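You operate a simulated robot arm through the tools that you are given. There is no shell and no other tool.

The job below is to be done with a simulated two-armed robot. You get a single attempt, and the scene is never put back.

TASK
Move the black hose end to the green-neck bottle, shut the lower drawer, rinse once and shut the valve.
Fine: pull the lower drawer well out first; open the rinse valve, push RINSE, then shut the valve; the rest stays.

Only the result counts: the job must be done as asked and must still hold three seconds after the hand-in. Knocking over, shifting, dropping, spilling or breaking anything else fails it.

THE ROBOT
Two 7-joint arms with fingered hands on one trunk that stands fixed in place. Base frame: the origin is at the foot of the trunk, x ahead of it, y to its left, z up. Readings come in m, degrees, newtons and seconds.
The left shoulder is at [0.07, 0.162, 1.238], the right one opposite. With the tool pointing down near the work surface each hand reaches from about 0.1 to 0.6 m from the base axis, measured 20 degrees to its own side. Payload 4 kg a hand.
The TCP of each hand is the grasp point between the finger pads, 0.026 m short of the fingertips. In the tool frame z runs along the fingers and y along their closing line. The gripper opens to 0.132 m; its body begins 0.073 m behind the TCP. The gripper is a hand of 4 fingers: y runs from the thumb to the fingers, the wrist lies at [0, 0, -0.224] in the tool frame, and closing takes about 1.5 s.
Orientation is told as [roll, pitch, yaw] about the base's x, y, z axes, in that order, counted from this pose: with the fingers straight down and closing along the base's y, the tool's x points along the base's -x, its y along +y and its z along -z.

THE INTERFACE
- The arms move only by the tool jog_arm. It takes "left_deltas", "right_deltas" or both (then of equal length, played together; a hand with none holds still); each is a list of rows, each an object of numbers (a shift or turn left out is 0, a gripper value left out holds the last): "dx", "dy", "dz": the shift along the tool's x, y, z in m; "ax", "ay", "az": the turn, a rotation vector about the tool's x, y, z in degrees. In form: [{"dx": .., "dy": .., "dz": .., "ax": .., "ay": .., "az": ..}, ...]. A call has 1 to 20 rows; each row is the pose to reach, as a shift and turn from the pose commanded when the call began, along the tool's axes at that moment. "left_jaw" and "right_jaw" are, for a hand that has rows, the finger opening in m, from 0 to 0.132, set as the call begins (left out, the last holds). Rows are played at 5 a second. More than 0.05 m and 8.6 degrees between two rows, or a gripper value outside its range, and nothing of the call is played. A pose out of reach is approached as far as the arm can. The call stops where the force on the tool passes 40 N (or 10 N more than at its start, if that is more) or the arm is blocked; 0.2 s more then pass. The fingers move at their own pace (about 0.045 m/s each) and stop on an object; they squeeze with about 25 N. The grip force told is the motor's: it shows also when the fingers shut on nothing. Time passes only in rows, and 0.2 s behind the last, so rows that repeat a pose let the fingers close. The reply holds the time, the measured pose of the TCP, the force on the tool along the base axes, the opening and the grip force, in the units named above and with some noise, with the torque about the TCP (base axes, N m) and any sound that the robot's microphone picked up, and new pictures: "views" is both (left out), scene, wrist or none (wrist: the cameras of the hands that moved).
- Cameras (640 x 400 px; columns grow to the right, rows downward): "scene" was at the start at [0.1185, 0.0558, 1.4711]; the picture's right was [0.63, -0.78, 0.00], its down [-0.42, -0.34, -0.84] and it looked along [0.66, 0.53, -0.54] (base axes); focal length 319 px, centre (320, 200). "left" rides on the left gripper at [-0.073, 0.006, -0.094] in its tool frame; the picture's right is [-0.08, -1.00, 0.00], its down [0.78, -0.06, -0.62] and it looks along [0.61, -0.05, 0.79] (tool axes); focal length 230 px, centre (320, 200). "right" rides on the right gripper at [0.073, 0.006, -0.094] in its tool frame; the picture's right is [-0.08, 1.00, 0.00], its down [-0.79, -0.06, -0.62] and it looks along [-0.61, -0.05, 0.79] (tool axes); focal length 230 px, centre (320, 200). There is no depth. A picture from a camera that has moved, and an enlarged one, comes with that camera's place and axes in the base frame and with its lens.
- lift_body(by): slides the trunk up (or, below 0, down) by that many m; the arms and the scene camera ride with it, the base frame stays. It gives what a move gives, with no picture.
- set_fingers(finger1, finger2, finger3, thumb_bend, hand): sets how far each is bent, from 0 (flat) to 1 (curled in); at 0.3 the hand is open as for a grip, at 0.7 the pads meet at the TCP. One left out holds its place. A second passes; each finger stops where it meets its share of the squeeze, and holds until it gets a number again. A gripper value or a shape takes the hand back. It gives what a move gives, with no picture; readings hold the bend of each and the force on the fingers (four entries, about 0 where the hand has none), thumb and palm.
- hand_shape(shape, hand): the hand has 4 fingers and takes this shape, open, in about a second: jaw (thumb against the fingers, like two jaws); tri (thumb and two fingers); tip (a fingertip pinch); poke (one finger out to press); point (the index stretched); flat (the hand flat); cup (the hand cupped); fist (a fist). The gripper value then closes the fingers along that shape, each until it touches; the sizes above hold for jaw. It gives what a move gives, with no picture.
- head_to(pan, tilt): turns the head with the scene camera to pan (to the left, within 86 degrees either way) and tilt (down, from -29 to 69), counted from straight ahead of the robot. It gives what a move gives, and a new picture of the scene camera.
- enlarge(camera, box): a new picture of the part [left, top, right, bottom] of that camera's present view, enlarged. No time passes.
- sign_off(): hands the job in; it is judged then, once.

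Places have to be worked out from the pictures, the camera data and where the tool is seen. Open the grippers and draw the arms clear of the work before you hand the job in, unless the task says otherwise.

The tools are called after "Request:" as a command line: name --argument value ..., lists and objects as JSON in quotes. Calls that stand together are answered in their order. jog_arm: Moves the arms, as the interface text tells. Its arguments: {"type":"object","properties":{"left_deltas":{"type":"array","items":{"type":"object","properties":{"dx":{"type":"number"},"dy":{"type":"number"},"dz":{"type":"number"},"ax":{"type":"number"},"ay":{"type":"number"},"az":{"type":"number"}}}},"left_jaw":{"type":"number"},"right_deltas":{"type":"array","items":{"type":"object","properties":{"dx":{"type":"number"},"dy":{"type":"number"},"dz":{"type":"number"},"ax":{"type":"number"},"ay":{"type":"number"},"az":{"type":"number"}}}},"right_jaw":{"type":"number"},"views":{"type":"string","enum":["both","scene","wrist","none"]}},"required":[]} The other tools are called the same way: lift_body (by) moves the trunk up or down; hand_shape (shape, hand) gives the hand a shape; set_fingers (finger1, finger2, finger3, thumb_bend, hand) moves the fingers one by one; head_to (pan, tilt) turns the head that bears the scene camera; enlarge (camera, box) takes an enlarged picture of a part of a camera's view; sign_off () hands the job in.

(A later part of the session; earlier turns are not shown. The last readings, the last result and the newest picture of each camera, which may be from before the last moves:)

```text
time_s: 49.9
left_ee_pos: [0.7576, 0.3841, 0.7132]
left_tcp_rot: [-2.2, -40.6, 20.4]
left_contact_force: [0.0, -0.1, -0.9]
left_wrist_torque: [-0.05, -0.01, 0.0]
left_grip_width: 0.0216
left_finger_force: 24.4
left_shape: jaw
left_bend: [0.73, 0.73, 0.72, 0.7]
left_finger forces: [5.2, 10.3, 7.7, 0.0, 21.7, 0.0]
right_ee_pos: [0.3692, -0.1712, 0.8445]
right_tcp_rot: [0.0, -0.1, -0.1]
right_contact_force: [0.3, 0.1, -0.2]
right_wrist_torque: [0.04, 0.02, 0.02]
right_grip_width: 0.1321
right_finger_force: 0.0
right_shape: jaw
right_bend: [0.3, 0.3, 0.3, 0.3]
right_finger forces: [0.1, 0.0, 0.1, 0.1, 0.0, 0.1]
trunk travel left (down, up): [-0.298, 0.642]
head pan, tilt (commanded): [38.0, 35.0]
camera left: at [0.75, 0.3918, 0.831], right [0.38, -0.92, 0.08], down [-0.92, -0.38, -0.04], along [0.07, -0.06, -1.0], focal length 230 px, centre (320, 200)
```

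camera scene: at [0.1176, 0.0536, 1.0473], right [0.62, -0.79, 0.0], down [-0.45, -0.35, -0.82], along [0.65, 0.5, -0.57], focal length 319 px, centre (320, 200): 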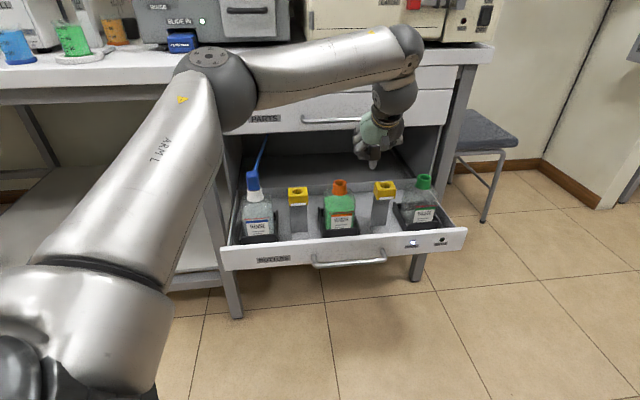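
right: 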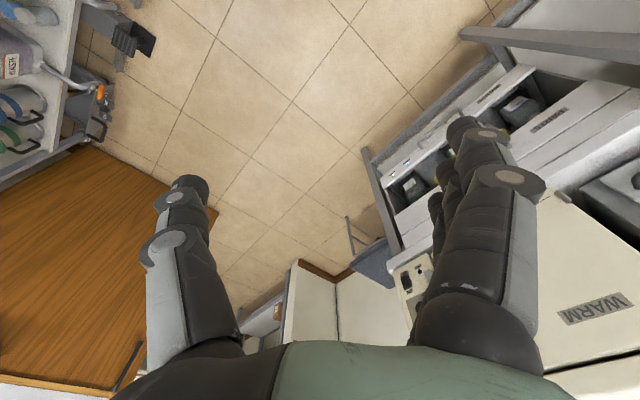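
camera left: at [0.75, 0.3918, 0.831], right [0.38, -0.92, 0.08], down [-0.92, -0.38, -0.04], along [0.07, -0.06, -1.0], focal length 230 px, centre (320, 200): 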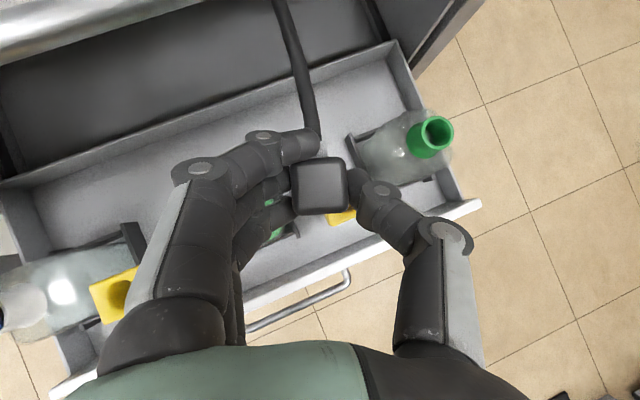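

Yaw worked (heading 20°). The green hole is seen at about (0.878, 0.290). I'll move the TCP to (0.870, 0.285) at the same height, straight above it.

Request:
jog_arm --left_deltas '[{"dx": -0.0108, "dy": -0.026, "dz": 0.0103}, {"dx": -0.0216, "dy": -0.052, "dz": 0.0206}, {"dx": -0.0325, "dy": -0.0779, "dz": 0.0308}, {"dx": -0.0433, "dy": -0.1039, "dz": 0.0411}, {"dx": -0.0541, "dy": -0.1299, "dz": 0.0514}]'

```text
time_s: 51.1
left_ee_pos: [0.7944, 0.331, 0.713]
left_tcp_rot: [-2.3, -40.7, 20.4]
left_contact_force: [0.6, -0.7, -0.6]
left_wrist_torque: [-0.02, 0.01, 0.03]
left_grip_width: 0.0214
left_finger_force: 24.9
left_shape: jaw
left_bend: [0.73, 0.73, 0.72, 0.71]
left_finger forces: [5.1, 10.2, 7.8, 0.0, 21.4, 0.1]
left hand out of reach, approached as far as the arm can: row 3, 4, 5
right_ee_pos: [0.3699, -0.1722, 0.8449]
right_tcp_rot: [0.0, 0.0, 0.1]
right_contact_force: [-0.2, 0.5, 0.7]
right_wrist_torque: [0.01, -0.03, 0.02]
right_grip_width: 0.132
right_finger_force: 0.1
right_shape: jaw
right_bend: [0.3, 0.3, 0.3, 0.3]
right_finger forces: [0.0, 0.0, 0.0, 0.0, 0.0, 0.0]
trunk travel left (down, up): [-0.298, 0.642]
head pan, tilt (commanded): [38.0, 35.0]
camera scene: at [0.1182, 0.0537, 1.0472], right [0.62, -0.79, 0.0], down [-0.45, -0.35, -0.82], along [0.65, 0.5, -0.57], focal length 319 px, centre (320, 200)
camera left: at [0.785, 0.3381, 0.8309], right [0.38, -0.92, 0.08], down [-0.92, -0.38, -0.04], along [0.07, -0.06, -1.0], focal length 230 px, centre (320, 200)
```

scene: 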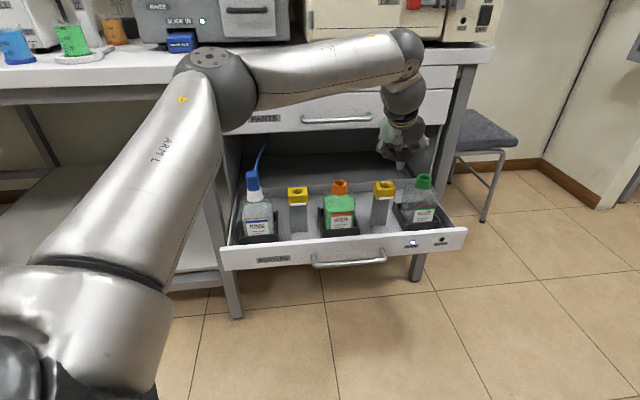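
left: 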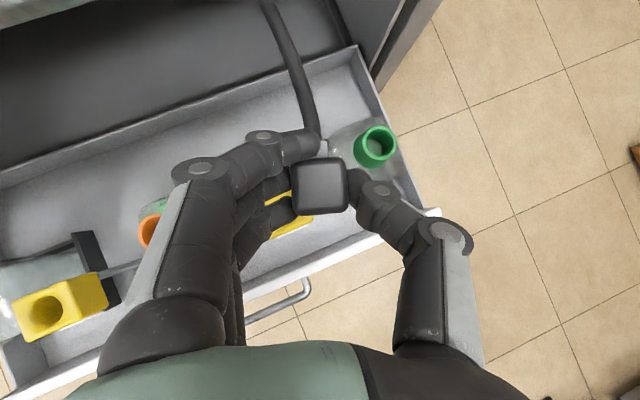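

The arm stops at (0.794, 0.331) – again a joint limit, not distance (S–W only 0.60). I'll yaw another −16° and continue toward the green neck.

Request:
jog_arm --left_deltas '[{"ax": 5.2, "ay": 0.2, "az": 6.1}, {"ax": 10.4, "ay": 0.5, "az": 12.1}]' --views "none"

Request:
jog_arm --left_deltas '[{"dy": -0.02}, {"dy": -0.04}]' --views "scene"

```text
time_s: 51.7
left_ee_pos: [0.7943, 0.3324, 0.711]
left_tcp_rot: [-2.2, -40.6, 4.3]
left_contact_force: [-0.8, 0.1, -1.2]
left_wrist_torque: [0.02, 0.0, -0.01]
left_grip_width: 0.0216
left_finger_force: 25.5
left_shape: jaw
left_bend: [0.73, 0.73, 0.72, 0.71]
left_finger forces: [4.8, 10.3, 7.7, 0.1, 21.4, 0.0]
right_ee_pos: [0.3697, -0.1716, 0.8447]
right_tcp_rot: [0.0, -0.1, 0.0]
right_contact_force: [0.1, 0.1, 0.1]
right_wrist_torque: [-0.01, 0.0, -0.03]
right_grip_width: 0.1319
right_finger_force: 0.0
right_shape: jaw
right_bend: [0.3, 0.3, 0.3, 0.3]
right_finger forces: [0.0, 0.0, 0.0, 0.0, 0.1, 0.0]
trunk travel left (down, up): [-0.298, 0.642]
head pan, tilt (commanded): [38.0, 35.0]
```

```text
time_s: 52.3
left_ee_pos: [0.7952, 0.2929, 0.7111]
left_tcp_rot: [-2.2, -40.6, 4.4]
left_contact_force: [0.3, -0.2, -0.8]
left_wrist_torque: [0.0, 0.02, 0.02]
left_grip_width: 0.0215
left_finger_force: 24.9
left_shape: jaw
left_bend: [0.73, 0.73, 0.72, 0.71]
left_finger forces: [5.0, 10.3, 7.6, 0.1, 21.4, 0.0]
right_ee_pos: [0.3702, -0.1718, 0.8453]
right_tcp_rot: [-0.1, 0.0, 0.0]
right_contact_force: [-0.4, -1.0, -0.1]
right_wrist_torque: [0.0, 0.04, -0.02]
right_grip_width: 0.1318
right_finger_force: 0.0
right_shape: jaw
right_bend: [0.3, 0.3, 0.3, 0.3]
right_finger forces: [0.0, 0.0, 0.0, 0.0, 0.0, 0.1]
trunk travel left (down, up): [-0.298, 0.642]
head pan, tilt (commanded): [38.0, 35.0]
camera scene: at [0.1187, 0.0539, 1.0471], right [0.62, -0.79, 0.0], down [-0.45, -0.35, -0.82], along [0.64, 0.5, -0.57], focal length 319 px, centre (320, 200)
```

scene: 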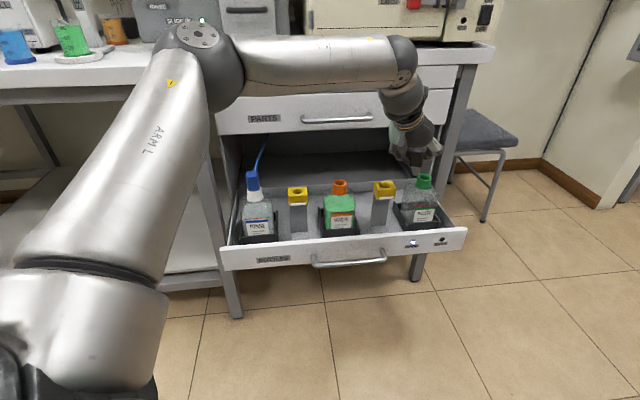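

Heading 4° frees the arm; TCP at (0.795, 0.293). I'll advance 7.4 cm forward to sit over the green neck.

Request:
jog_arm --left_deltas '[{"dx": -0.0187, "dy": -0.0029, "dz": 0.0161}, {"dx": -0.0373, "dy": -0.0057, "dz": 0.0322}, {"dx": -0.056, "dy": -0.0086, "dz": 0.0483}]'

```text
time_s: 53.1
left_ee_pos: [0.8169, 0.3057, 0.7121]
left_tcp_rot: [-2.3, -40.7, 4.4]
left_contact_force: [0.7, 1.2, -0.5]
left_wrist_torque: [-0.02, 0.02, 0.01]
left_grip_width: 0.0216
left_finger_force: 25.1
left_shape: jaw
left_bend: [0.73, 0.73, 0.72, 0.71]
left_finger forces: [4.8, 10.3, 7.7, 0.0, 21.3, 0.1]
left hand out of reach, approached as far as the arm can: row 1, 2, 3
right_ee_pos: [0.37, -0.1716, 0.8445]
right_tcp_rot: [0.0, 0.0, 0.0]
right_contact_force: [0.0, 0.0, 1.0]
right_wrist_torque: [-0.03, -0.01, -0.01]
right_grip_width: 0.1318
right_finger_force: 0.1
right_shape: jaw
right_bend: [0.3, 0.3, 0.3, 0.3]
right_finger forces: [0.1, 0.0, 0.0, 0.0, 0.0, 0.0]
trunk travel left (down, up): [-0.298, 0.642]
head pan, tilt (commanded): [38.0, 35.0]
camera scene: at [0.1185, 0.0539, 1.0471], right [0.62, -0.79, 0.0], down [-0.45, -0.35, -0.82], along [0.65, 0.5, -0.57], focal length 319 px, centre (320, 200)
camera left: at [0.8095, 0.3154, 0.8306], right [0.11, -0.99, 0.08], down [-0.99, -0.11, -0.04], along [0.05, -0.08, -1.0], focal length 230 px, centre (320, 200)
```

scene: 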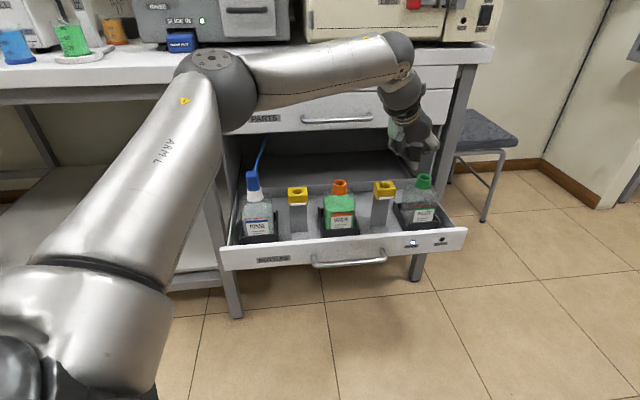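
left: 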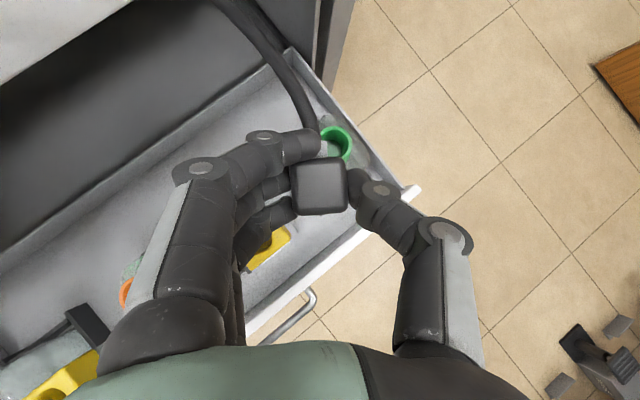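

Still short: TCP (0.817, 0.306), target (0.870, 0.288), with the elbow bent ~60°. I'll repeat a small forward step to see if it makes progress or is really at a limit.

Request:
jog_arm --left_deltas '[{"dx": -0.0076, "dy": -0.001, "dz": 0.0065}, {"dx": -0.0151, "dy": -0.002, "dz": 0.013}]' --views "none"

Request:
jog_arm --left_deltas '[{"ay": 5}, {"ay": 10}]' --views "none"

```text
time_s: 53.7
left_ee_pos: [0.8199, 0.3127, 0.7097]
left_tcp_rot: [-2.3, -40.7, 4.4]
left_contact_force: [-0.5, 0.5, -0.7]
left_wrist_torque: [0.0, -0.03, -0.01]
left_grip_width: 0.0215
left_finger_force: 24.8
left_shape: jaw
left_bend: [0.73, 0.73, 0.72, 0.71]
left_finger forces: [4.8, 10.3, 7.7, 0.0, 21.3, 0.0]
left hand out of reach, approached as far as the arm can: row 1, 2
right_ee_pos: [0.37, -0.1718, 0.8448]
right_tcp_rot: [0.0, 0.0, 0.1]
right_contact_force: [-0.2, 0.3, -0.3]
right_wrist_torque: [-0.02, 0.0, 0.03]
right_grip_width: 0.132
right_finger_force: 0.0
right_shape: jaw
right_bend: [0.3, 0.3, 0.3, 0.3]
right_finger forces: [0.1, 0.0, 0.0, 0.0, 0.0, 0.1]
trunk travel left (down, up): [-0.298, 0.642]
head pan, tilt (commanded): [38.0, 35.0]
```

```text
time_s: 54.3
left_ee_pos: [0.7809, 0.3246, 0.7052]
left_tcp_rot: [-1.9, -30.8, 3.9]
left_contact_force: [0.4, -0.1, -0.8]
left_wrist_torque: [-0.03, -0.01, -0.01]
left_grip_width: 0.0216
left_finger_force: 25.1
left_shape: jaw
left_bend: [0.73, 0.73, 0.72, 0.71]
left_finger forces: [4.9, 10.4, 7.6, 0.0, 21.3, 0.0]
left hand out of reach, approached as far as the arm can: row 1, 2
right_ee_pos: [0.3695, -0.1714, 0.8455]
right_tcp_rot: [0.0, 0.0, 0.0]
right_contact_force: [0.6, 0.3, -0.4]
right_wrist_torque: [-0.02, 0.01, 0.05]
right_grip_width: 0.1318
right_finger_force: 0.1
right_shape: jaw
right_bend: [0.3, 0.3, 0.3, 0.3]
right_finger forces: [0.0, 0.0, 0.0, 0.0, 0.0, 0.0]
trunk travel left (down, up): [-0.298, 0.642]
head pan, tilt (commanded): [38.0, 35.0]
```

Tilting steeper pulled the hand back, so the limit depends on arm posture. I'll restore the 49° tilt, then raise the trunk 0.12 m and lower the hand relative to it so the shoulder sits above the wrist.

Request:
jog_arm --left_deltas '[{"ay": -5}, {"ay": -10}]' --views "none"

Request:
lift_body --by 0.12

```text
time_s: 54.9
left_ee_pos: [0.7801, 0.3236, 0.7056]
left_tcp_rot: [-2.3, -40.7, 4.4]
left_contact_force: [0.5, 0.5, -0.5]
left_wrist_torque: [0.01, 0.0, -0.01]
left_grip_width: 0.0215
left_finger_force: 24.9
left_shape: jaw
left_bend: [0.73, 0.73, 0.72, 0.71]
left_finger forces: [4.9, 10.5, 7.9, 0.1, 21.3, 0.0]
right_ee_pos: [0.3686, -0.1714, 0.8454]
right_tcp_rot: [0.0, 0.0, 0.0]
right_contact_force: [-0.1, -1.1, -0.5]
right_wrist_torque: [-0.01, 0.01, -0.01]
right_grip_width: 0.132
right_finger_force: 0.0
right_shape: jaw
right_bend: [0.3, 0.3, 0.3, 0.3]
right_finger forces: [0.0, 0.0, 0.0, 0.1, 0.1, 0.0]
trunk travel left (down, up): [-0.298, 0.642]
head pan, tilt (commanded): [38.0, 35.0]
```

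```text
time_s: 56.4
left_ee_pos: [0.78, 0.3225, 0.8252]
left_tcp_rot: [-2.2, -40.6, 4.4]
left_contact_force: [-0.5, 0.2, -0.1]
left_wrist_torque: [-0.03, 0.02, 0.0]
left_grip_width: 0.0213
left_finger_force: 25.2
left_shape: jaw
left_bend: [0.73, 0.73, 0.72, 0.71]
left_finger forces: [4.9, 10.7, 7.8, 0.0, 21.3, 0.0]
right_ee_pos: [0.3699, -0.1714, 0.9638]
right_tcp_rot: [-0.1, -0.1, 0.0]
right_contact_force: [-0.4, 0.5, 0.0]
right_wrist_torque: [0.02, -0.01, 0.01]
right_grip_width: 0.132
right_finger_force: 0.1
right_shape: jaw
right_bend: [0.3, 0.3, 0.3, 0.3]
right_finger forces: [0.1, 0.0, 0.1, 0.0, 0.1, 0.1]
trunk travel left (down, up): [-0.418, 0.522]
head pan, tilt (commanded): [38.0, 35.0]
```

Now I'll lower the hand 0.11 m relative to the raised trunk, keeping its orientation.

Request:
jog_arm --left_deltas '[{"dx": 0.0179, "dy": 0.0008, "dz": 0.0209}, {"dx": 0.0358, "dy": 0.0016, "dz": 0.0417}, {"dx": 0.0537, "dy": 0.0024, "dz": 0.0626}, {"dx": 0.0716, "dy": 0.0032, "dz": 0.0835}]'

```text
time_s: 57.4
left_ee_pos: [0.7817, 0.3209, 0.715]
left_tcp_rot: [-2.1, -40.6, 4.4]
left_contact_force: [-0.3, -0.9, 0.5]
left_wrist_torque: [0.01, -0.01, -0.05]
left_grip_width: 0.0213
left_finger_force: 25.0
left_shape: jaw
left_bend: [0.73, 0.73, 0.72, 0.71]
left_finger forces: [4.9, 10.5, 7.8, 0.0, 21.2, 0.1]
right_ee_pos: [0.37, -0.1722, 0.9645]
right_tcp_rot: [0.0, -0.1, 0.0]
right_contact_force: [0.9, 0.0, -0.1]
right_wrist_torque: [0.0, 0.04, -0.02]
right_grip_width: 0.132
right_finger_force: 0.2
right_shape: jaw
right_bend: [0.3, 0.3, 0.3, 0.3]
right_finger forces: [0.0, 0.0, 0.0, 0.0, 0.0, 0.0]
trunk travel left (down, up): [-0.418, 0.522]
head pan, tilt (commanded): [38.0, 35.0]
camera scene: at [0.1189, 0.054, 1.1672], right [0.62, -0.79, 0.0], down [-0.45, -0.35, -0.82], along [0.64, 0.5, -0.57], focal length 319 px, centre (320, 200)
camera left: at [0.7744, 0.3296, 0.8337], right [0.11, -0.99, 0.08], down [-0.99, -0.11, -0.04], along [0.05, -0.07, -1.0], focal length 230 px, centre (320, 200)
```

scene: 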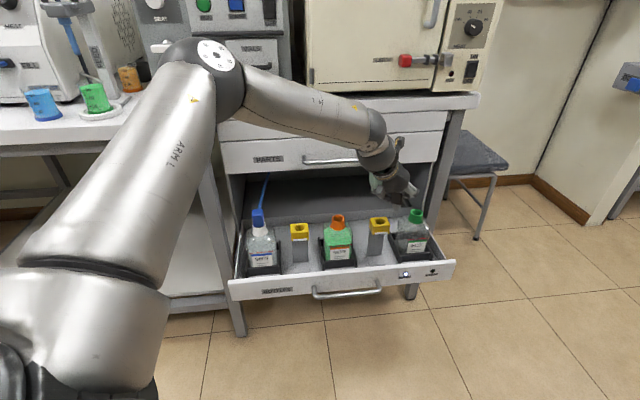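
left: 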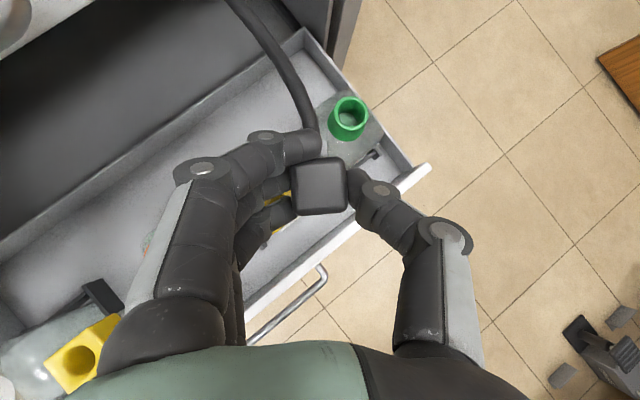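

Reached cleanly with shoulder above wrist. Now advancing toward the green neck (0.088 forward, 0.033 right).

Request:
jog_arm --left_deltas '[{"dx": -0.0162, "dy": -0.0094, "dz": 0.0142}, {"dx": -0.0323, "dy": -0.0188, "dz": 0.0284}, {"dx": -0.0485, "dy": -0.0281, "dz": 0.0426}, {"dx": -0.0646, "dy": -0.0375, "dz": 0.0568}]'

```text
time_s: 58.4
left_ee_pos: [0.805, 0.3143, 0.7285]
left_tcp_rot: [-2.2, -40.6, 4.4]
left_contact_force: [0.1, -0.3, -0.8]
left_wrist_torque: [0.02, -0.02, 0.01]
left_grip_width: 0.0213
left_finger_force: 25.3
left_shape: jaw
left_bend: [0.73, 0.73, 0.72, 0.71]
left_finger forces: [4.7, 10.6, 7.8, 0.0, 21.1, 0.1]
left hand out of reach, approached as far as the arm can: row 1, 2, 3, 4
right_ee_pos: [0.3704, -0.1724, 0.9658]
right_tcp_rot: [0.0, 0.0, 0.0]
right_contact_force: [0.2, 0.4, -0.1]
right_wrist_torque: [-0.01, -0.01, 0.05]
right_grip_width: 0.1321
right_finger_force: 0.0
right_shape: jaw
right_bend: [0.3, 0.3, 0.3, 0.3]
right_finger forces: [0.0, 0.0, 0.1, 0.1, 0.0, 0.1]
trunk travel left (down, up): [-0.418, 0.522]
head pan, tilt (commanded): [38.0, 35.0]
camera scene: at [0.1183, 0.0539, 1.1672], right [0.62, -0.79, 0.0], down [-0.45, -0.35, -0.82], along [0.65, 0.5, -0.57], focal length 319 px, centre (320, 200)
camera left: at [0.7979, 0.3229, 0.8469], right [0.11, -0.99, 0.08], down [-0.99, -0.11, -0.04], along [0.05, -0.07, -1.0], focal length 230 px, centre (320, 200)
```

scene: 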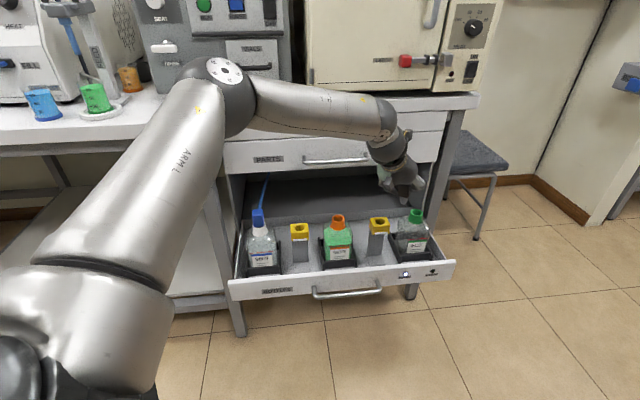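
left: 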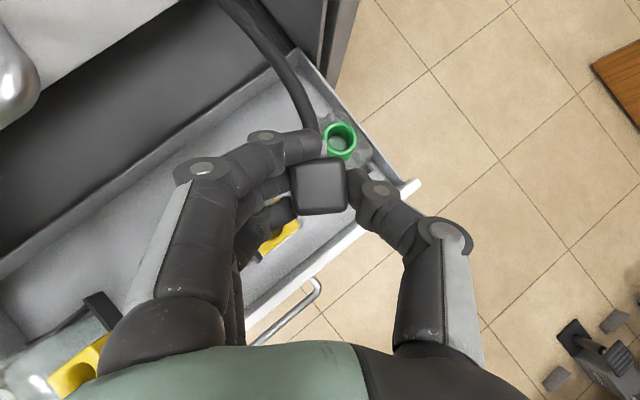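

The wrist distance from the shoulder tops out near 0.62 m, so a 49° tilt cannot reach the green neck; I need a flatter (≈20°) grasp. I'll go back above the orange neck, seat the end there again and regrasp it flatter.

Request:
jog_arm --left_deltas '[{"dx": 0.0125, "dy": 0.023, "dz": -0.0086, "ax": -3.9, "ay": -0.18, "az": -4.55}, {"dx": 0.0249, "dy": 0.046, "dz": -0.0172, "ax": -7.8, "ay": -0.35, "az": -9.1}, {"dx": 0.0374, "dy": 0.069, "dz": -0.0258, "ax": -11.7, "ay": -0.53, "az": -13.65}, {"dx": 0.0499, "dy": 0.0919, "dz": -0.0344, "ax": -15.6, "ay": -0.7, "az": -18.2}, {"dx": 0.0623, "dy": 0.1149, "dz": -0.043, "ax": -19.5, "ay": -0.88, "az": -22.75}, {"dx": 0.0748, "dy": 0.1379, "dz": -0.0516, "ax": -23.4, "ay": -1.05, "az": -27.3}]'

```text
time_s: 59.8
left_ee_pos: [0.7047, 0.4507, 0.717]
left_tcp_rot: [-2.3, -40.6, 40.4]
left_contact_force: [0.5, 0.0, -1.2]
left_wrist_torque: [0.01, 0.01, 0.03]
left_grip_width: 0.0212
left_finger_force: 25.3
left_shape: jaw
left_bend: [0.73, 0.73, 0.72, 0.71]
left_finger forces: [4.5, 10.6, 7.7, 0.1, 21.1, 0.0]
right_ee_pos: [0.3689, -0.1714, 0.9646]
right_tcp_rot: [0.0, -0.1, 0.0]
right_contact_force: [0.8, 0.7, 0.1]
right_wrist_torque: [-0.02, 0.03, 0.02]
right_grip_width: 0.132
right_finger_force: 0.0
right_shape: jaw
right_bend: [0.3, 0.3, 0.3, 0.3]
right_finger forces: [0.1, 0.0, 0.0, 0.0, 0.1, 0.0]
trunk travel left (down, up): [-0.418, 0.522]
head pan, tilt (commanded): [38.0, 35.0]
camera scene: at [0.1182, 0.054, 1.1672], right [0.62, -0.79, 0.0], down [-0.45, -0.35, -0.82], along [0.65, 0.5, -0.57], focal length 319 px, centre (320, 200)
camera left: at [0.6933, 0.453, 0.8354], right [0.67, -0.74, 0.08], down [-0.74, -0.68, -0.04], along [0.09, -0.03, -1.0], focal length 230 px, centre (320, 200)
```

scene: 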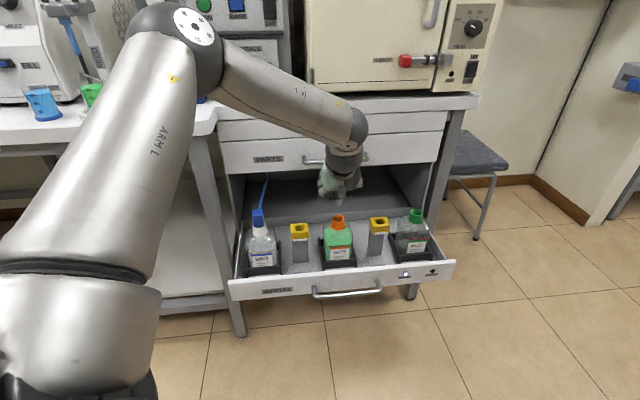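
left: 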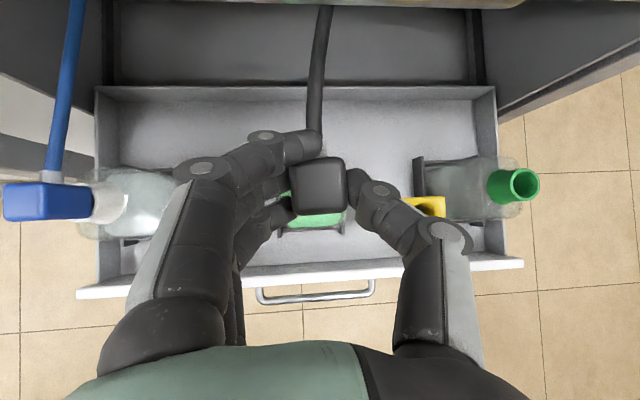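

Back over the orange bottle at heading 40°. I'll correct 5 mm sideways and lower 3.8 cm so the spigot is just above the rim, then inspect.

Request:
jog_arm --left_deltas '[{"dy": -0.0048}, {"dx": 0.0123, "dy": -0.0042, "dz": 0.0145}, {"dx": 0.0247, "dy": -0.0037, "dz": 0.0289}, {"dx": 0.0247, "dy": -0.0037, "dz": 0.0289}]' --views "wrist"

Request:
enlarge --camera "scene" --box '[270, 140, 430, 270]'

```text
time_s: 60.8
left_ee_pos: [0.7083, 0.4448, 0.6782]
left_tcp_rot: [-2.2, -40.6, 40.3]
left_contact_force: [1.0, -0.3, 0.4]
left_wrist_torque: [0.0, -0.01, 0.02]
left_grip_width: 0.0211
left_finger_force: 24.6
left_shape: jaw
left_bend: [0.73, 0.73, 0.72, 0.71]
left_finger forces: [4.4, 10.6, 7.7, 0.0, 21.1, 0.0]
right_ee_pos: [0.3695, -0.1717, 0.9661]
right_tcp_rot: [0.0, 0.0, 0.0]
right_contact_force: [-0.5, -0.2, 0.2]
right_wrist_torque: [0.0, 0.01, -0.02]
right_grip_width: 0.132
right_finger_force: 0.0
right_shape: jaw
right_bend: [0.3, 0.3, 0.3, 0.3]
right_finger forces: [0.0, 0.1, 0.0, 0.1, 0.0, 0.0]
trunk travel left (down, up): [-0.418, 0.522]
head pan, tilt (commanded): [38.0, 35.0]
camera left: at [0.6972, 0.4485, 0.7971], right [0.67, -0.74, 0.08], down [-0.74, -0.68, -0.04], along [0.08, -0.03, -1.0], focal length 230 px, centre (320, 200)
```

left: 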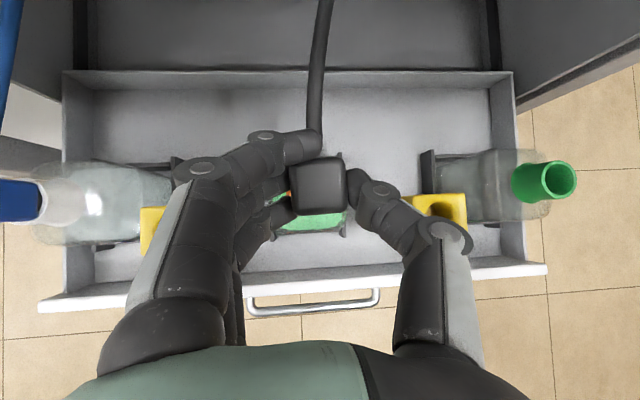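

```text
3.08 times, centred on (350, 205) of scene
camera zoom: at [0.1182, 0.0537, 1.1672], right [0.62, -0.79, 0.0], down [-0.45, -0.35, -0.82], along [0.65, 0.5, -0.57], focal length 982 px, centre (228, 185)
```

zoom: 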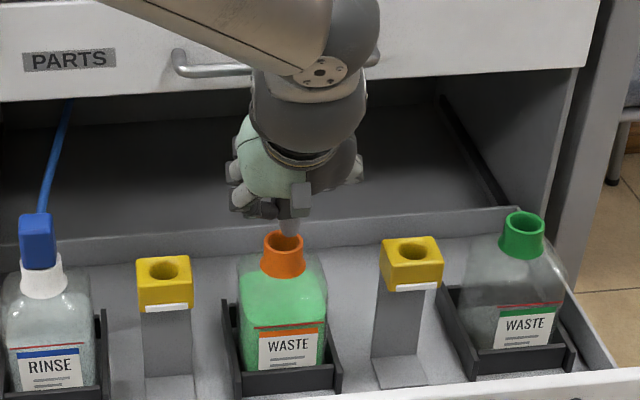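

The spigot is right above the orange hole (about 2 mm off). I'll correct and lower the remaining 3.3 cm to reseat it.

Request:
jog_arm --left_deltas '[{"dx": -0.0007, "dy": 0.0019, "dz": 0.0005}, {"dx": 0.0066, "dy": 0.0022, "dz": 0.009}, {"dx": 0.0138, "dy": 0.0026, "dz": 0.0174}, {"dx": 0.0208, "dy": 0.0029, "dz": 0.0257}]' --views "scene"

Request:
enlarge --camera "scene" --box '[270, 140, 460, 300]'

```text
time_s: 61.8
left_ee_pos: [0.7099, 0.4472, 0.6455]
left_tcp_rot: [-2.2, -40.6, 40.4]
left_contact_force: [-1.5, 0.7, -0.4]
left_wrist_torque: [0.02, 0.09, 0.06]
left_grip_width: 0.0214
left_finger_force: 25.0
left_shape: jaw
left_bend: [0.73, 0.73, 0.72, 0.71]
left_finger forces: [5.0, 11.1, 8.7, 0.0, 20.9, 0.0]
right_ee_pos: [0.3701, -0.1712, 0.9648]
right_tcp_rot: [0.0, 0.0, 0.0]
right_contact_force: [0.3, -0.8, -0.1]
right_wrist_torque: [-0.01, 0.03, 0.0]
right_grip_width: 0.132
right_finger_force: 0.0
right_shape: jaw
right_bend: [0.3, 0.3, 0.3, 0.3]
right_finger forces: [0.0, 0.1, 0.0, 0.0, 0.0, 0.0]
trunk travel left (down, up): [-0.418, 0.522]
head pan, tilt (commanded): [38.0, 35.0]
camera scene: at [0.1183, 0.054, 1.1672], right [0.62, -0.79, 0.0], down [-0.45, -0.35, -0.82], along [0.65, 0.5, -0.57], focal length 319 px, centre (320, 200)
```

scene: 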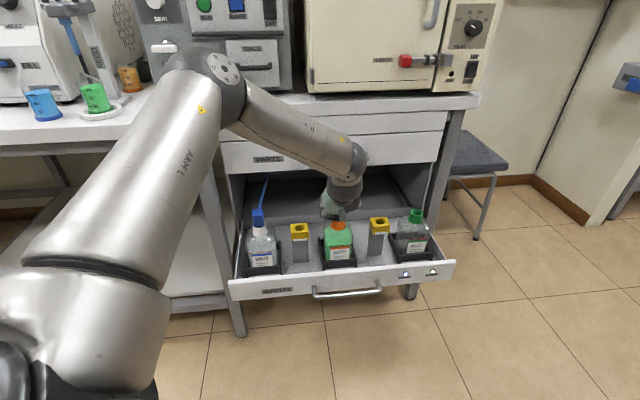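

```text
2.50 times, centred on (365, 220) of scene
camera zoom: at [0.1183, 0.054, 1.1672], right [0.62, -0.79, 0.0], down [-0.45, -0.35, -0.82], along [0.65, 0.5, -0.57], focal length 798 px, centre (208, 150)
```

zoom: 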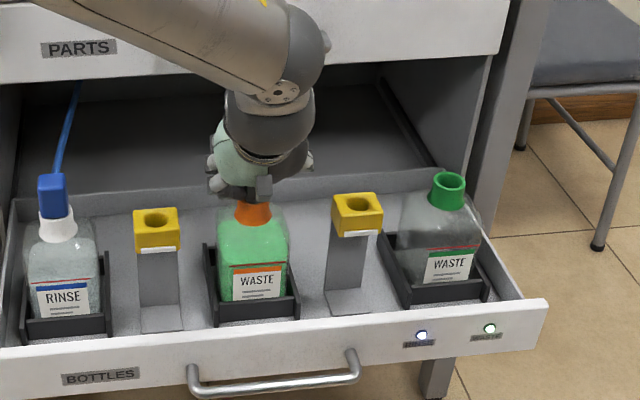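

Seated again: forces are low and the WASTE light is lit. I'll open the fingers and back off along the tool axis.

Request:
jog_arm --left_deltas '[{}, {}, {}, {}, {}]' --left_jaw 0.06 --views "none"

Request:
jog_arm --left_deltas '[{"dz": -0.02}, {"dz": -0.045}, {"dz": -0.07}, {"dz": -0.09}]' --views "wrist"

```text
time_s: 63.0
left_ee_pos: [0.7105, 0.446, 0.6461]
left_tcp_rot: [-2.2, -40.5, 40.4]
left_contact_force: [-0.5, -0.9, 0.4]
left_wrist_torque: [-0.01, -0.01, -0.02]
left_grip_width: 0.0593
left_finger_force: 0.0
left_shape: jaw
left_bend: [0.73, 0.73, 0.73, 0.7]
left_finger forces: [0.0, 0.0, 0.0, 0.0, 0.1, 0.0]
right_ee_pos: [0.3698, -0.1723, 0.965]
right_tcp_rot: [0.0, 0.0, 0.0]
right_contact_force: [1.1, 0.4, 0.4]
right_wrist_torque: [0.0, 0.02, 0.0]
right_grip_width: 0.1318
right_finger_force: 0.1
right_shape: jaw
right_bend: [0.3, 0.3, 0.3, 0.3]
right_finger forces: [0.0, 0.0, 0.0, 0.1, 0.1, 0.1]
trunk travel left (down, up): [-0.418, 0.522]
head pan, tilt (commanded): [38.0, 35.0]
```

```text
time_s: 64.0
left_ee_pos: [0.6587, 0.4123, 0.7114]
left_tcp_rot: [-2.1, -40.6, 40.4]
left_contact_force: [-0.5, 0.3, 0.1]
left_wrist_torque: [0.02, 0.0, -0.01]
left_grip_width: 0.0595
left_finger_force: 0.0
left_shape: jaw
left_bend: [0.73, 0.73, 0.73, 0.7]
left_finger forces: [0.0, 0.1, 0.0, 0.0, 0.0, 0.1]
right_ee_pos: [0.3688, -0.1728, 0.9639]
right_tcp_rot: [0.0, 0.0, 0.0]
right_contact_force: [-0.2, -0.2, 0.3]
right_wrist_torque: [-0.01, 0.01, 0.0]
right_grip_width: 0.1319
right_finger_force: 0.1
right_shape: jaw
right_bend: [0.3, 0.3, 0.3, 0.3]
right_finger forces: [0.0, 0.0, 0.1, 0.1, 0.0, 0.0]
trunk travel left (down, up): [-0.418, 0.522]
head pan, tilt (commanded): [38.0, 35.0]
camera left: at [0.6473, 0.4153, 0.8303], right [0.67, -0.74, 0.08], down [-0.74, -0.68, -0.04], along [0.08, -0.03, -1.0], focal length 230 px, centre (320, 200)
```

left: 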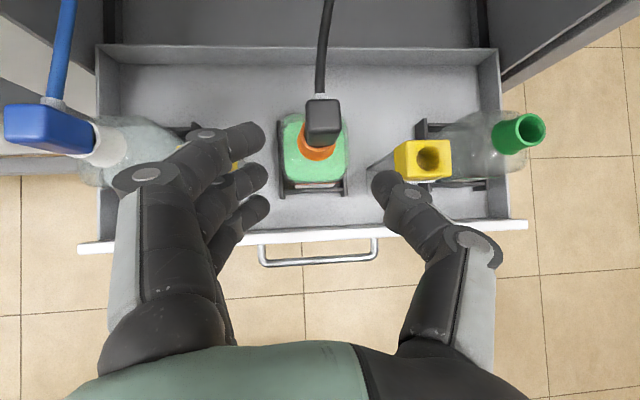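

The block is seated upright and the hand is clear. I'll try the "tri" shape to see which fingers it uses, before choosing the flatter grasp.

Request:
hand_shape --shape "tri" --hand "left"

Request:
enlarge --camera "left" --box '[0, 0, 640, 400]'

```text
time_s: 64.9
left_ee_pos: [0.6595, 0.4109, 0.7111]
left_tcp_rot: [-2.1, -40.6, 40.4]
left_contact_force: [-0.8, 0.7, 0.0]
left_wrist_torque: [0.01, 0.03, 0.0]
left_grip_width: 0.1318
left_finger_force: 0.0
left_shape: tri
left_bend: [0.3, 0.3, 0.0, 0.3]
left_finger forces: [0.0, 0.0, 0.0, 0.1, 0.0, 0.1]
right_ee_pos: [0.3706, -0.1714, 0.9648]
right_tcp_rot: [0.0, 0.0, 0.0]
right_contact_force: [-0.9, 0.6, 0.0]
right_wrist_torque: [0.02, 0.0, 0.0]
right_grip_width: 0.1319
right_finger_force: 0.0
right_shape: jaw
right_bend: [0.3, 0.3, 0.3, 0.3]
right_finger forces: [0.0, 0.1, 0.0, 0.0, 0.0, 0.0]
trunk travel left (down, up): [-0.418, 0.522]
head pan, tilt (commanded): [38.0, 35.0]
```

```text
1.00 times, centred on (320, 200) of left (not enlarged: the box is as wide or as high as the picture)
camera zoom: at [0.6479, 0.4155, 0.8299], right [0.67, -0.74, 0.08], down [-0.74, -0.68, -0.04], along [0.08, -0.03, -1.0], focal length 230 px, centre (320, 200)
```

zoom: 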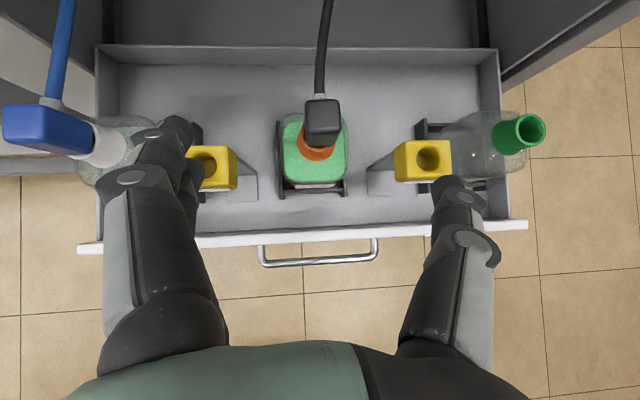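

Tri uses fingers 1–2 plus thumb with finger 3 held flat, good for a flatter grasp. I'll reorient to 20° tilt while rising 5 cm.

Request:
jog_arm --left_deltas '[{"dx": -0.005, "dy": -0.001, "dz": -0.0119, "ay": -7.35}, {"dx": -0.0099, "dy": -0.002, "dz": -0.0238, "ay": -14.7}, {"dx": -0.0149, "dy": -0.003, "dz": -0.0356, "ay": -22.05}, {"dx": -0.0198, "dy": -0.0039, "dz": -0.0475, "ay": -29.4}]'

```text
time_s: 65.9
left_ee_pos: [0.6485, 0.4006, 0.7611]
left_tcp_rot: [-4.9, -70.0, 43.5]
left_contact_force: [-0.1, -0.5, 0.6]
left_wrist_torque: [0.0, 0.01, 0.01]
left_grip_width: 0.1321
left_finger_force: 0.1
left_shape: tri
left_bend: [0.3, 0.3, 0.0, 0.3]
left_finger forces: [0.1, 0.0, 0.0, 0.0, 0.1, 0.0]
right_ee_pos: [0.3694, -0.1711, 0.9642]
right_tcp_rot: [0.0, -0.1, 0.1]
right_contact_force: [0.7, -0.8, 0.6]
right_wrist_torque: [-0.03, 0.02, -0.01]
right_grip_width: 0.132
right_finger_force: 0.0
right_shape: jaw
right_bend: [0.3, 0.3, 0.3, 0.3]
right_finger forces: [0.0, 0.0, 0.0, 0.0, 0.1, 0.1]
trunk travel left (down, up): [-0.418, 0.522]
head pan, tilt (commanded): [38.0, 35.0]
camera scene: at [0.1189, 0.0538, 1.1672], right [0.62, -0.79, 0.0], down [-0.45, -0.35, -0.82], along [0.65, 0.5, -0.57], focal length 319 px, centre (320, 200)
camera left: at [0.5927, 0.3676, 0.8616], right [0.64, -0.76, 0.1], down [-0.61, -0.59, -0.53], along [0.46, 0.28, -0.84], focal length 230 px, centre (320, 200)
```

scene: 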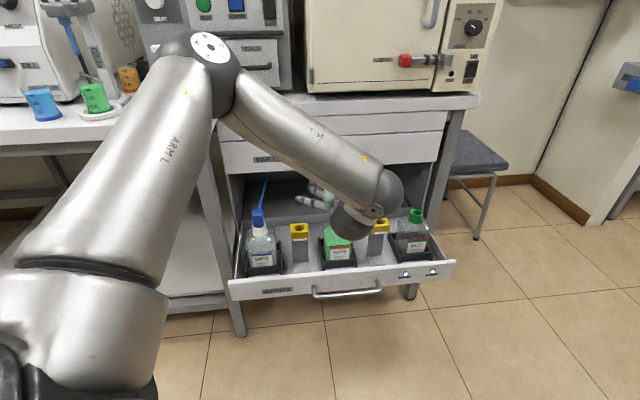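
left: 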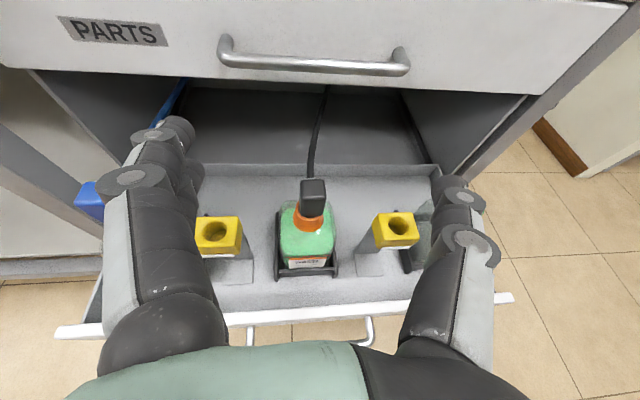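

Flatter pose reached without limits. I'll raise the hand 0.1 m relative to the trunk, narrowing the opening, then lower the trunk 0.2 m.

Request:
jog_arm --left_deltas '[{"dx": -0.0313, "dy": -0.001, "dz": -0.0113}, {"dx": -0.0627, "dy": -0.002, "dz": -0.0227}, {"dx": -0.094, "dy": -0.003, "dz": -0.034}]' --left_jaw 0.07 --views "none"

Request:
lift_body --by -0.2

Request:
head_to --pan 40 --tilt 30

Request:
enlarge --camera "left" --box '[0, 0, 640, 400]'

```text
time_s: 66.7
left_ee_pos: [0.6506, 0.4002, 0.8635]
left_tcp_rot: [-4.9, -70.0, 43.4]
left_contact_force: [-0.5, 0.1, -0.8]
left_wrist_torque: [-0.01, 0.0, 0.0]
left_grip_width: 0.0708
left_finger_force: 0.1
left_shape: tri
left_bend: [0.72, 0.72, 0.0, 0.7]
left_finger forces: [0.1, 0.0, 0.1, 0.1, 0.1, 0.0]
right_ee_pos: [0.37, -0.173, 0.9654]
right_tcp_rot: [-0.1, 0.0, 0.0]
right_contact_force: [0.2, 0.2, -0.2]
right_wrist_torque: [0.01, -0.02, 0.03]
right_grip_width: 0.1319
right_finger_force: 0.1
right_shape: jaw
right_bend: [0.3, 0.3, 0.3, 0.3]
right_finger forces: [0.0, 0.0, 0.0, 0.0, 0.0, 0.0]
trunk travel left (down, up): [-0.418, 0.522]
head pan, tilt (commanded): [38.0, 35.0]
```

```text
time_s: 68.9
left_ee_pos: [0.6501, 0.3998, 0.6627]
left_tcp_rot: [-5.1, -70.1, 43.5]
left_contact_force: [0.2, -0.5, 0.6]
left_wrist_torque: [0.01, 0.01, -0.02]
left_grip_width: 0.0708
left_finger_force: 0.0
left_shape: tri
left_bend: [0.72, 0.72, 0.0, 0.7]
left_finger forces: [0.0, 0.1, 0.2, 0.0, 0.1, 0.1]
right_ee_pos: [0.3691, -0.1723, 0.7653]
right_tcp_rot: [0.1, 0.1, -0.1]
right_contact_force: [0.2, 0.0, 0.4]
right_wrist_torque: [0.01, 0.01, -0.01]
right_grip_width: 0.1318
right_finger_force: 0.2
right_shape: jaw
right_bend: [0.3, 0.3, 0.3, 0.3]
right_finger forces: [0.1, 0.0, 0.0, 0.0, 0.0, 0.1]
trunk travel left (down, up): [-0.218, 0.722]
head pan, tilt (commanded): [38.0, 35.0]
```

```text
time_s: 69.5
left_ee_pos: [0.6498, 0.4011, 0.6619]
left_tcp_rot: [-4.9, -70.0, 43.6]
left_contact_force: [0.3, 0.4, -0.4]
left_wrist_torque: [-0.02, 0.0, 0.03]
left_grip_width: 0.0708
left_finger_force: 0.2
left_shape: tri
left_bend: [0.72, 0.72, 0.0, 0.7]
left_finger forces: [0.0, 0.1, 0.0, 0.0, 0.0, 0.0]
right_ee_pos: [0.3705, -0.1723, 0.7638]
right_tcp_rot: [0.0, 0.0, 0.0]
right_contact_force: [-0.5, 0.5, 1.1]
right_wrist_torque: [-0.01, 0.0, -0.01]
right_grip_width: 0.1318
right_finger_force: 0.1
right_shape: jaw
right_bend: [0.3, 0.3, 0.3, 0.3]
right_finger forces: [0.1, 0.0, 0.1, 0.1, 0.0, 0.0]
trunk travel left (down, up): [-0.218, 0.722]
head pan, tilt (commanded): [40.0, 30.0]
camera scene: at [0.1182, 0.0577, 0.975], right [0.64, -0.77, 0.0], down [-0.38, -0.32, -0.87], along [0.66, 0.56, -0.5], focal length 319 px, centre (320, 200)
```

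scene: 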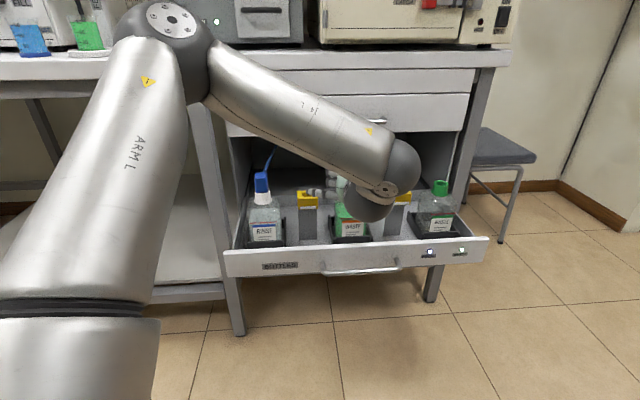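

```text
1.00 times, centred on (320, 200) of left (not enlarged: the box is as wide or as high as the picture)
camera zoom: at [0.5957, 0.3679, 0.7626], right [0.65, -0.76, 0.1], down [-0.61, -0.59, -0.53], along [0.46, 0.28, -0.84], focal length 230 px, centre (320, 200)
```

zoom: 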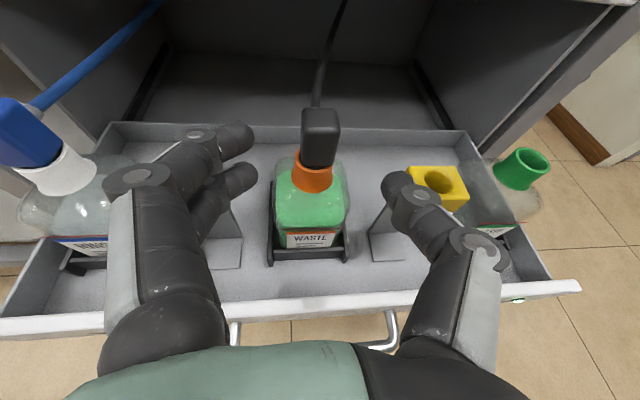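

The block's projection matches my estimate (0.7125, 0.4525). I'll advance 0.08 m along the tool axis to straddle the block at TCP z≈0.627.

Request:
jog_arm --left_deltas '[{"dx": 0.002, "dy": 0.0005, "dz": 0.0202}, {"dx": 0.004, "dy": 0.0009, "dz": 0.0404}, {"dx": 0.0059, "dy": 0.0014, "dz": 0.0606}, {"dx": 0.0079, "dy": 0.0018, "dz": 0.0788}]' --left_jaw 0.065

```text
time_s: 70.5
left_ee_pos: [0.7061, 0.4466, 0.6304]
left_tcp_rot: [-4.6, -70.1, 43.3]
left_contact_force: [0.5, 1.7, 4.8]
left_wrist_torque: [0.35, 0.31, -0.16]
left_grip_width: 0.0656
left_finger_force: 0.0
left_shape: tri
left_bend: [0.73, 0.73, 0.0, 0.7]
left_finger forces: [0.1, 0.1, 4.7, 0.1, 0.1, 0.1]
right_ee_pos: [0.3705, -0.172, 0.765]
right_tcp_rot: [0.0, 0.0, 0.1]
right_contact_force: [-0.4, -0.5, 0.3]
right_wrist_torque: [0.04, -0.02, 0.0]
right_grip_width: 0.1318
right_finger_force: 0.1
right_shape: jaw
right_bend: [0.3, 0.3, 0.3, 0.3]
right_finger forces: [0.1, 0.0, 0.1, 0.0, 0.1, 0.0]
trunk travel left (down, up): [-0.218, 0.722]
head pan, tilt (commanded): [40.0, 30.0]
camera scene: at [0.1176, 0.0571, 0.9752], right [0.64, -0.77, 0.0], down [-0.38, -0.32, -0.87], along [0.66, 0.56, -0.5], focal length 319 px, centre (320, 200)
camera left: at [0.6509, 0.4128, 0.7298], right [0.65, -0.76, 0.1], down [-0.61, -0.59, -0.53], along [0.46, 0.28, -0.84], focal length 230 px, centre (320, 200)
```

scene: 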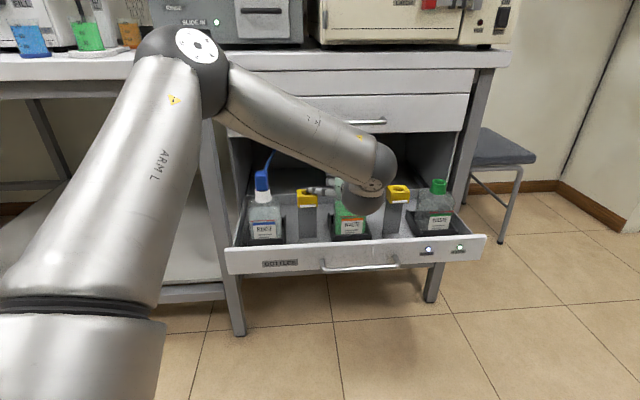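
left: 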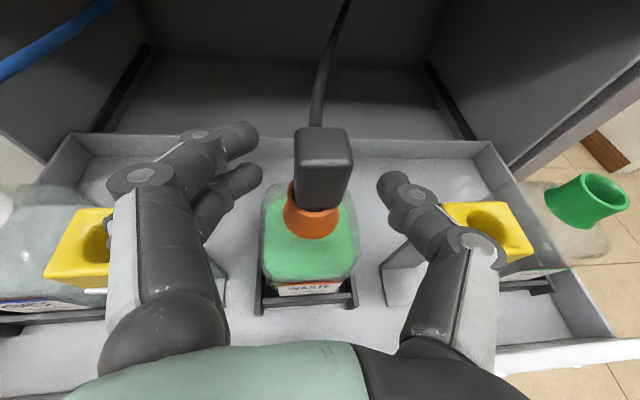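

The flat third finger is resting on the left yellow stand (4.8 N up). I'll raise the hand 8 mm to clear it before gripping.

Request:
jog_arm --left_deltas '[{"dx": -0.0075, "dy": -0.0002, "dz": -0.0027}, {"dx": -0.0075, "dy": -0.0002, "dz": -0.0027}]' --views "wrist"

```text
time_s: 71.1
left_ee_pos: [0.7054, 0.4448, 0.6368]
left_tcp_rot: [-4.8, -69.9, 43.7]
left_contact_force: [0.0, 0.0, 0.4]
left_wrist_torque: [-0.01, -0.03, -0.01]
left_grip_width: 0.0657
left_finger_force: 0.0
left_shape: tri
left_bend: [0.73, 0.73, 0.0, 0.7]
left_finger forces: [0.0, 0.0, 0.0, 0.1, 0.0, 0.0]
right_ee_pos: [0.369, -0.1714, 0.7646]
right_tcp_rot: [-0.1, -0.1, -0.1]
right_contact_force: [0.1, -0.4, 0.2]
right_wrist_torque: [-0.04, -0.02, 0.0]
right_grip_width: 0.1318
right_finger_force: 0.0
right_shape: jaw
right_bend: [0.3, 0.3, 0.3, 0.3]
right_finger forces: [0.0, 0.0, 0.1, 0.1, 0.0, 0.1]
trunk travel left (down, up): [-0.218, 0.722]
head pan, tilt (commanded): [40.0, 30.0]
camera left: at [0.6508, 0.4125, 0.7359], right [0.65, -0.76, 0.1], down [-0.61, -0.59, -0.52], along [0.46, 0.28, -0.85], focal length 230 px, centre (320, 200)
```

left: 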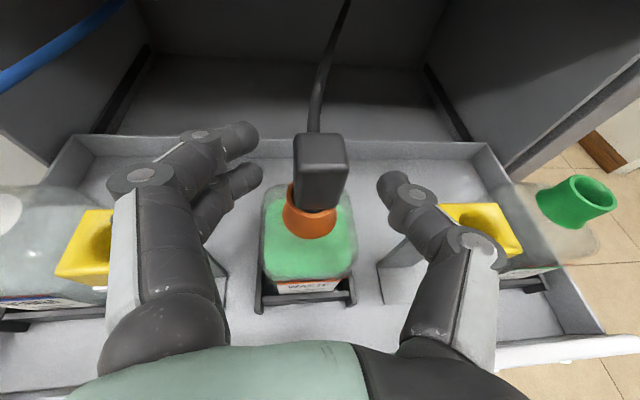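

Contact is cleared and finger 2 and thumb flank the middle of the block. Closing now.

Request:
jog_arm --left_deltas '[{}, {}, {}, {}, {}, {}]' --left_jaw 0.0 --views "wrist"

```text
time_s: 72.5
left_ee_pos: [0.707, 0.4448, 0.636]
left_tcp_rot: [-5.0, -70.0, 43.6]
left_contact_force: [-0.5, 0.2, 1.8]
left_wrist_torque: [0.04, 0.03, 0.01]
left_grip_width: 0.0235
left_finger_force: 24.8
left_shape: tri
left_bend: [0.73, 0.73, 0.07, 0.71]
left_finger forces: [11.3, 11.6, 0.6, 0.0, 22.4, 0.1]
right_ee_pos: [0.37, -0.1709, 0.7643]
right_tcp_rot: [-0.1, 0.1, 0.1]
right_contact_force: [-0.8, -0.7, 0.7]
right_wrist_torque: [-0.02, -0.02, 0.0]
right_grip_width: 0.1322
right_finger_force: 0.0
right_shape: jaw
right_bend: [0.3, 0.3, 0.3, 0.3]
right_finger forces: [0.0, 0.0, 0.1, 0.0, 0.0, 0.0]
trunk travel left (down, up): [-0.218, 0.722]
head pan, tilt (commanded): [40.0, 30.0]
camera left: at [0.6507, 0.4123, 0.7366], right [0.65, -0.76, 0.1], down [-0.61, -0.59, -0.53], along [0.46, 0.28, -0.84], focal length 230 px, centre (320, 200)
```

left: 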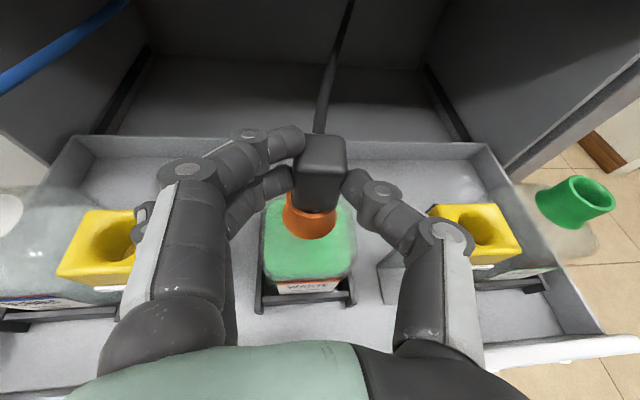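

Solid three-point grip (11/12/22 N). I'll lift it straight out with the trunk by 6 cm.

Request:
lift_body --by 0.06

Request:
enlarge --camera "left" --box '[0, 0, 640, 400]'

```text
time_s: 73.5
left_ee_pos: [0.7077, 0.4461, 0.695]
left_tcp_rot: [-5.0, -69.9, 43.6]
left_contact_force: [1.0, -0.7, -0.9]
left_wrist_torque: [0.05, 0.0, -0.03]
left_grip_width: 0.0238
left_finger_force: 25.7
left_shape: tri
left_bend: [0.73, 0.73, 0.26, 0.71]
left_finger forces: [11.1, 12.0, 0.0, 0.0, 22.3, 0.0]
right_ee_pos: [0.3704, -0.1723, 0.8246]
right_tcp_rot: [0.0, 0.1, 0.0]
right_contact_force: [0.7, 0.8, -0.5]
right_wrist_torque: [0.06, -0.02, -0.01]
right_grip_width: 0.1317
right_finger_force: 0.0
right_shape: jaw
right_bend: [0.3, 0.3, 0.3, 0.3]
right_finger forces: [0.0, 0.0, 0.1, 0.0, 0.1, 0.0]
trunk travel left (down, up): [-0.278, 0.662]
head pan, tilt (commanded): [40.0, 30.0]
```

```text
1.00 times, centred on (320, 200) of left (not enlarged: the box is as wide or as high as the picture)
camera zoom: at [0.651, 0.4125, 0.7959], right [0.65, -0.76, 0.1], down [-0.61, -0.59, -0.52], along [0.46, 0.28, -0.85], focal length 230 px, centre (320, 200)
```

zoom: 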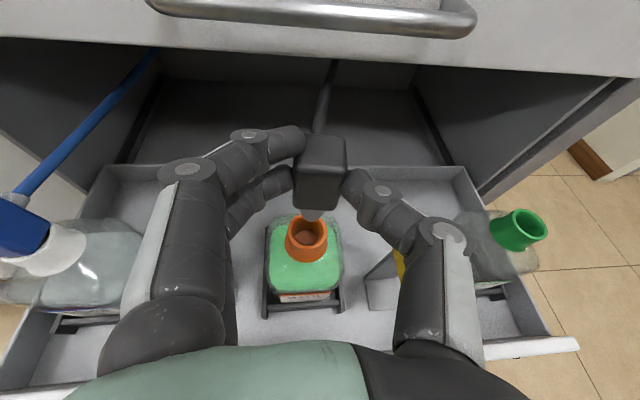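

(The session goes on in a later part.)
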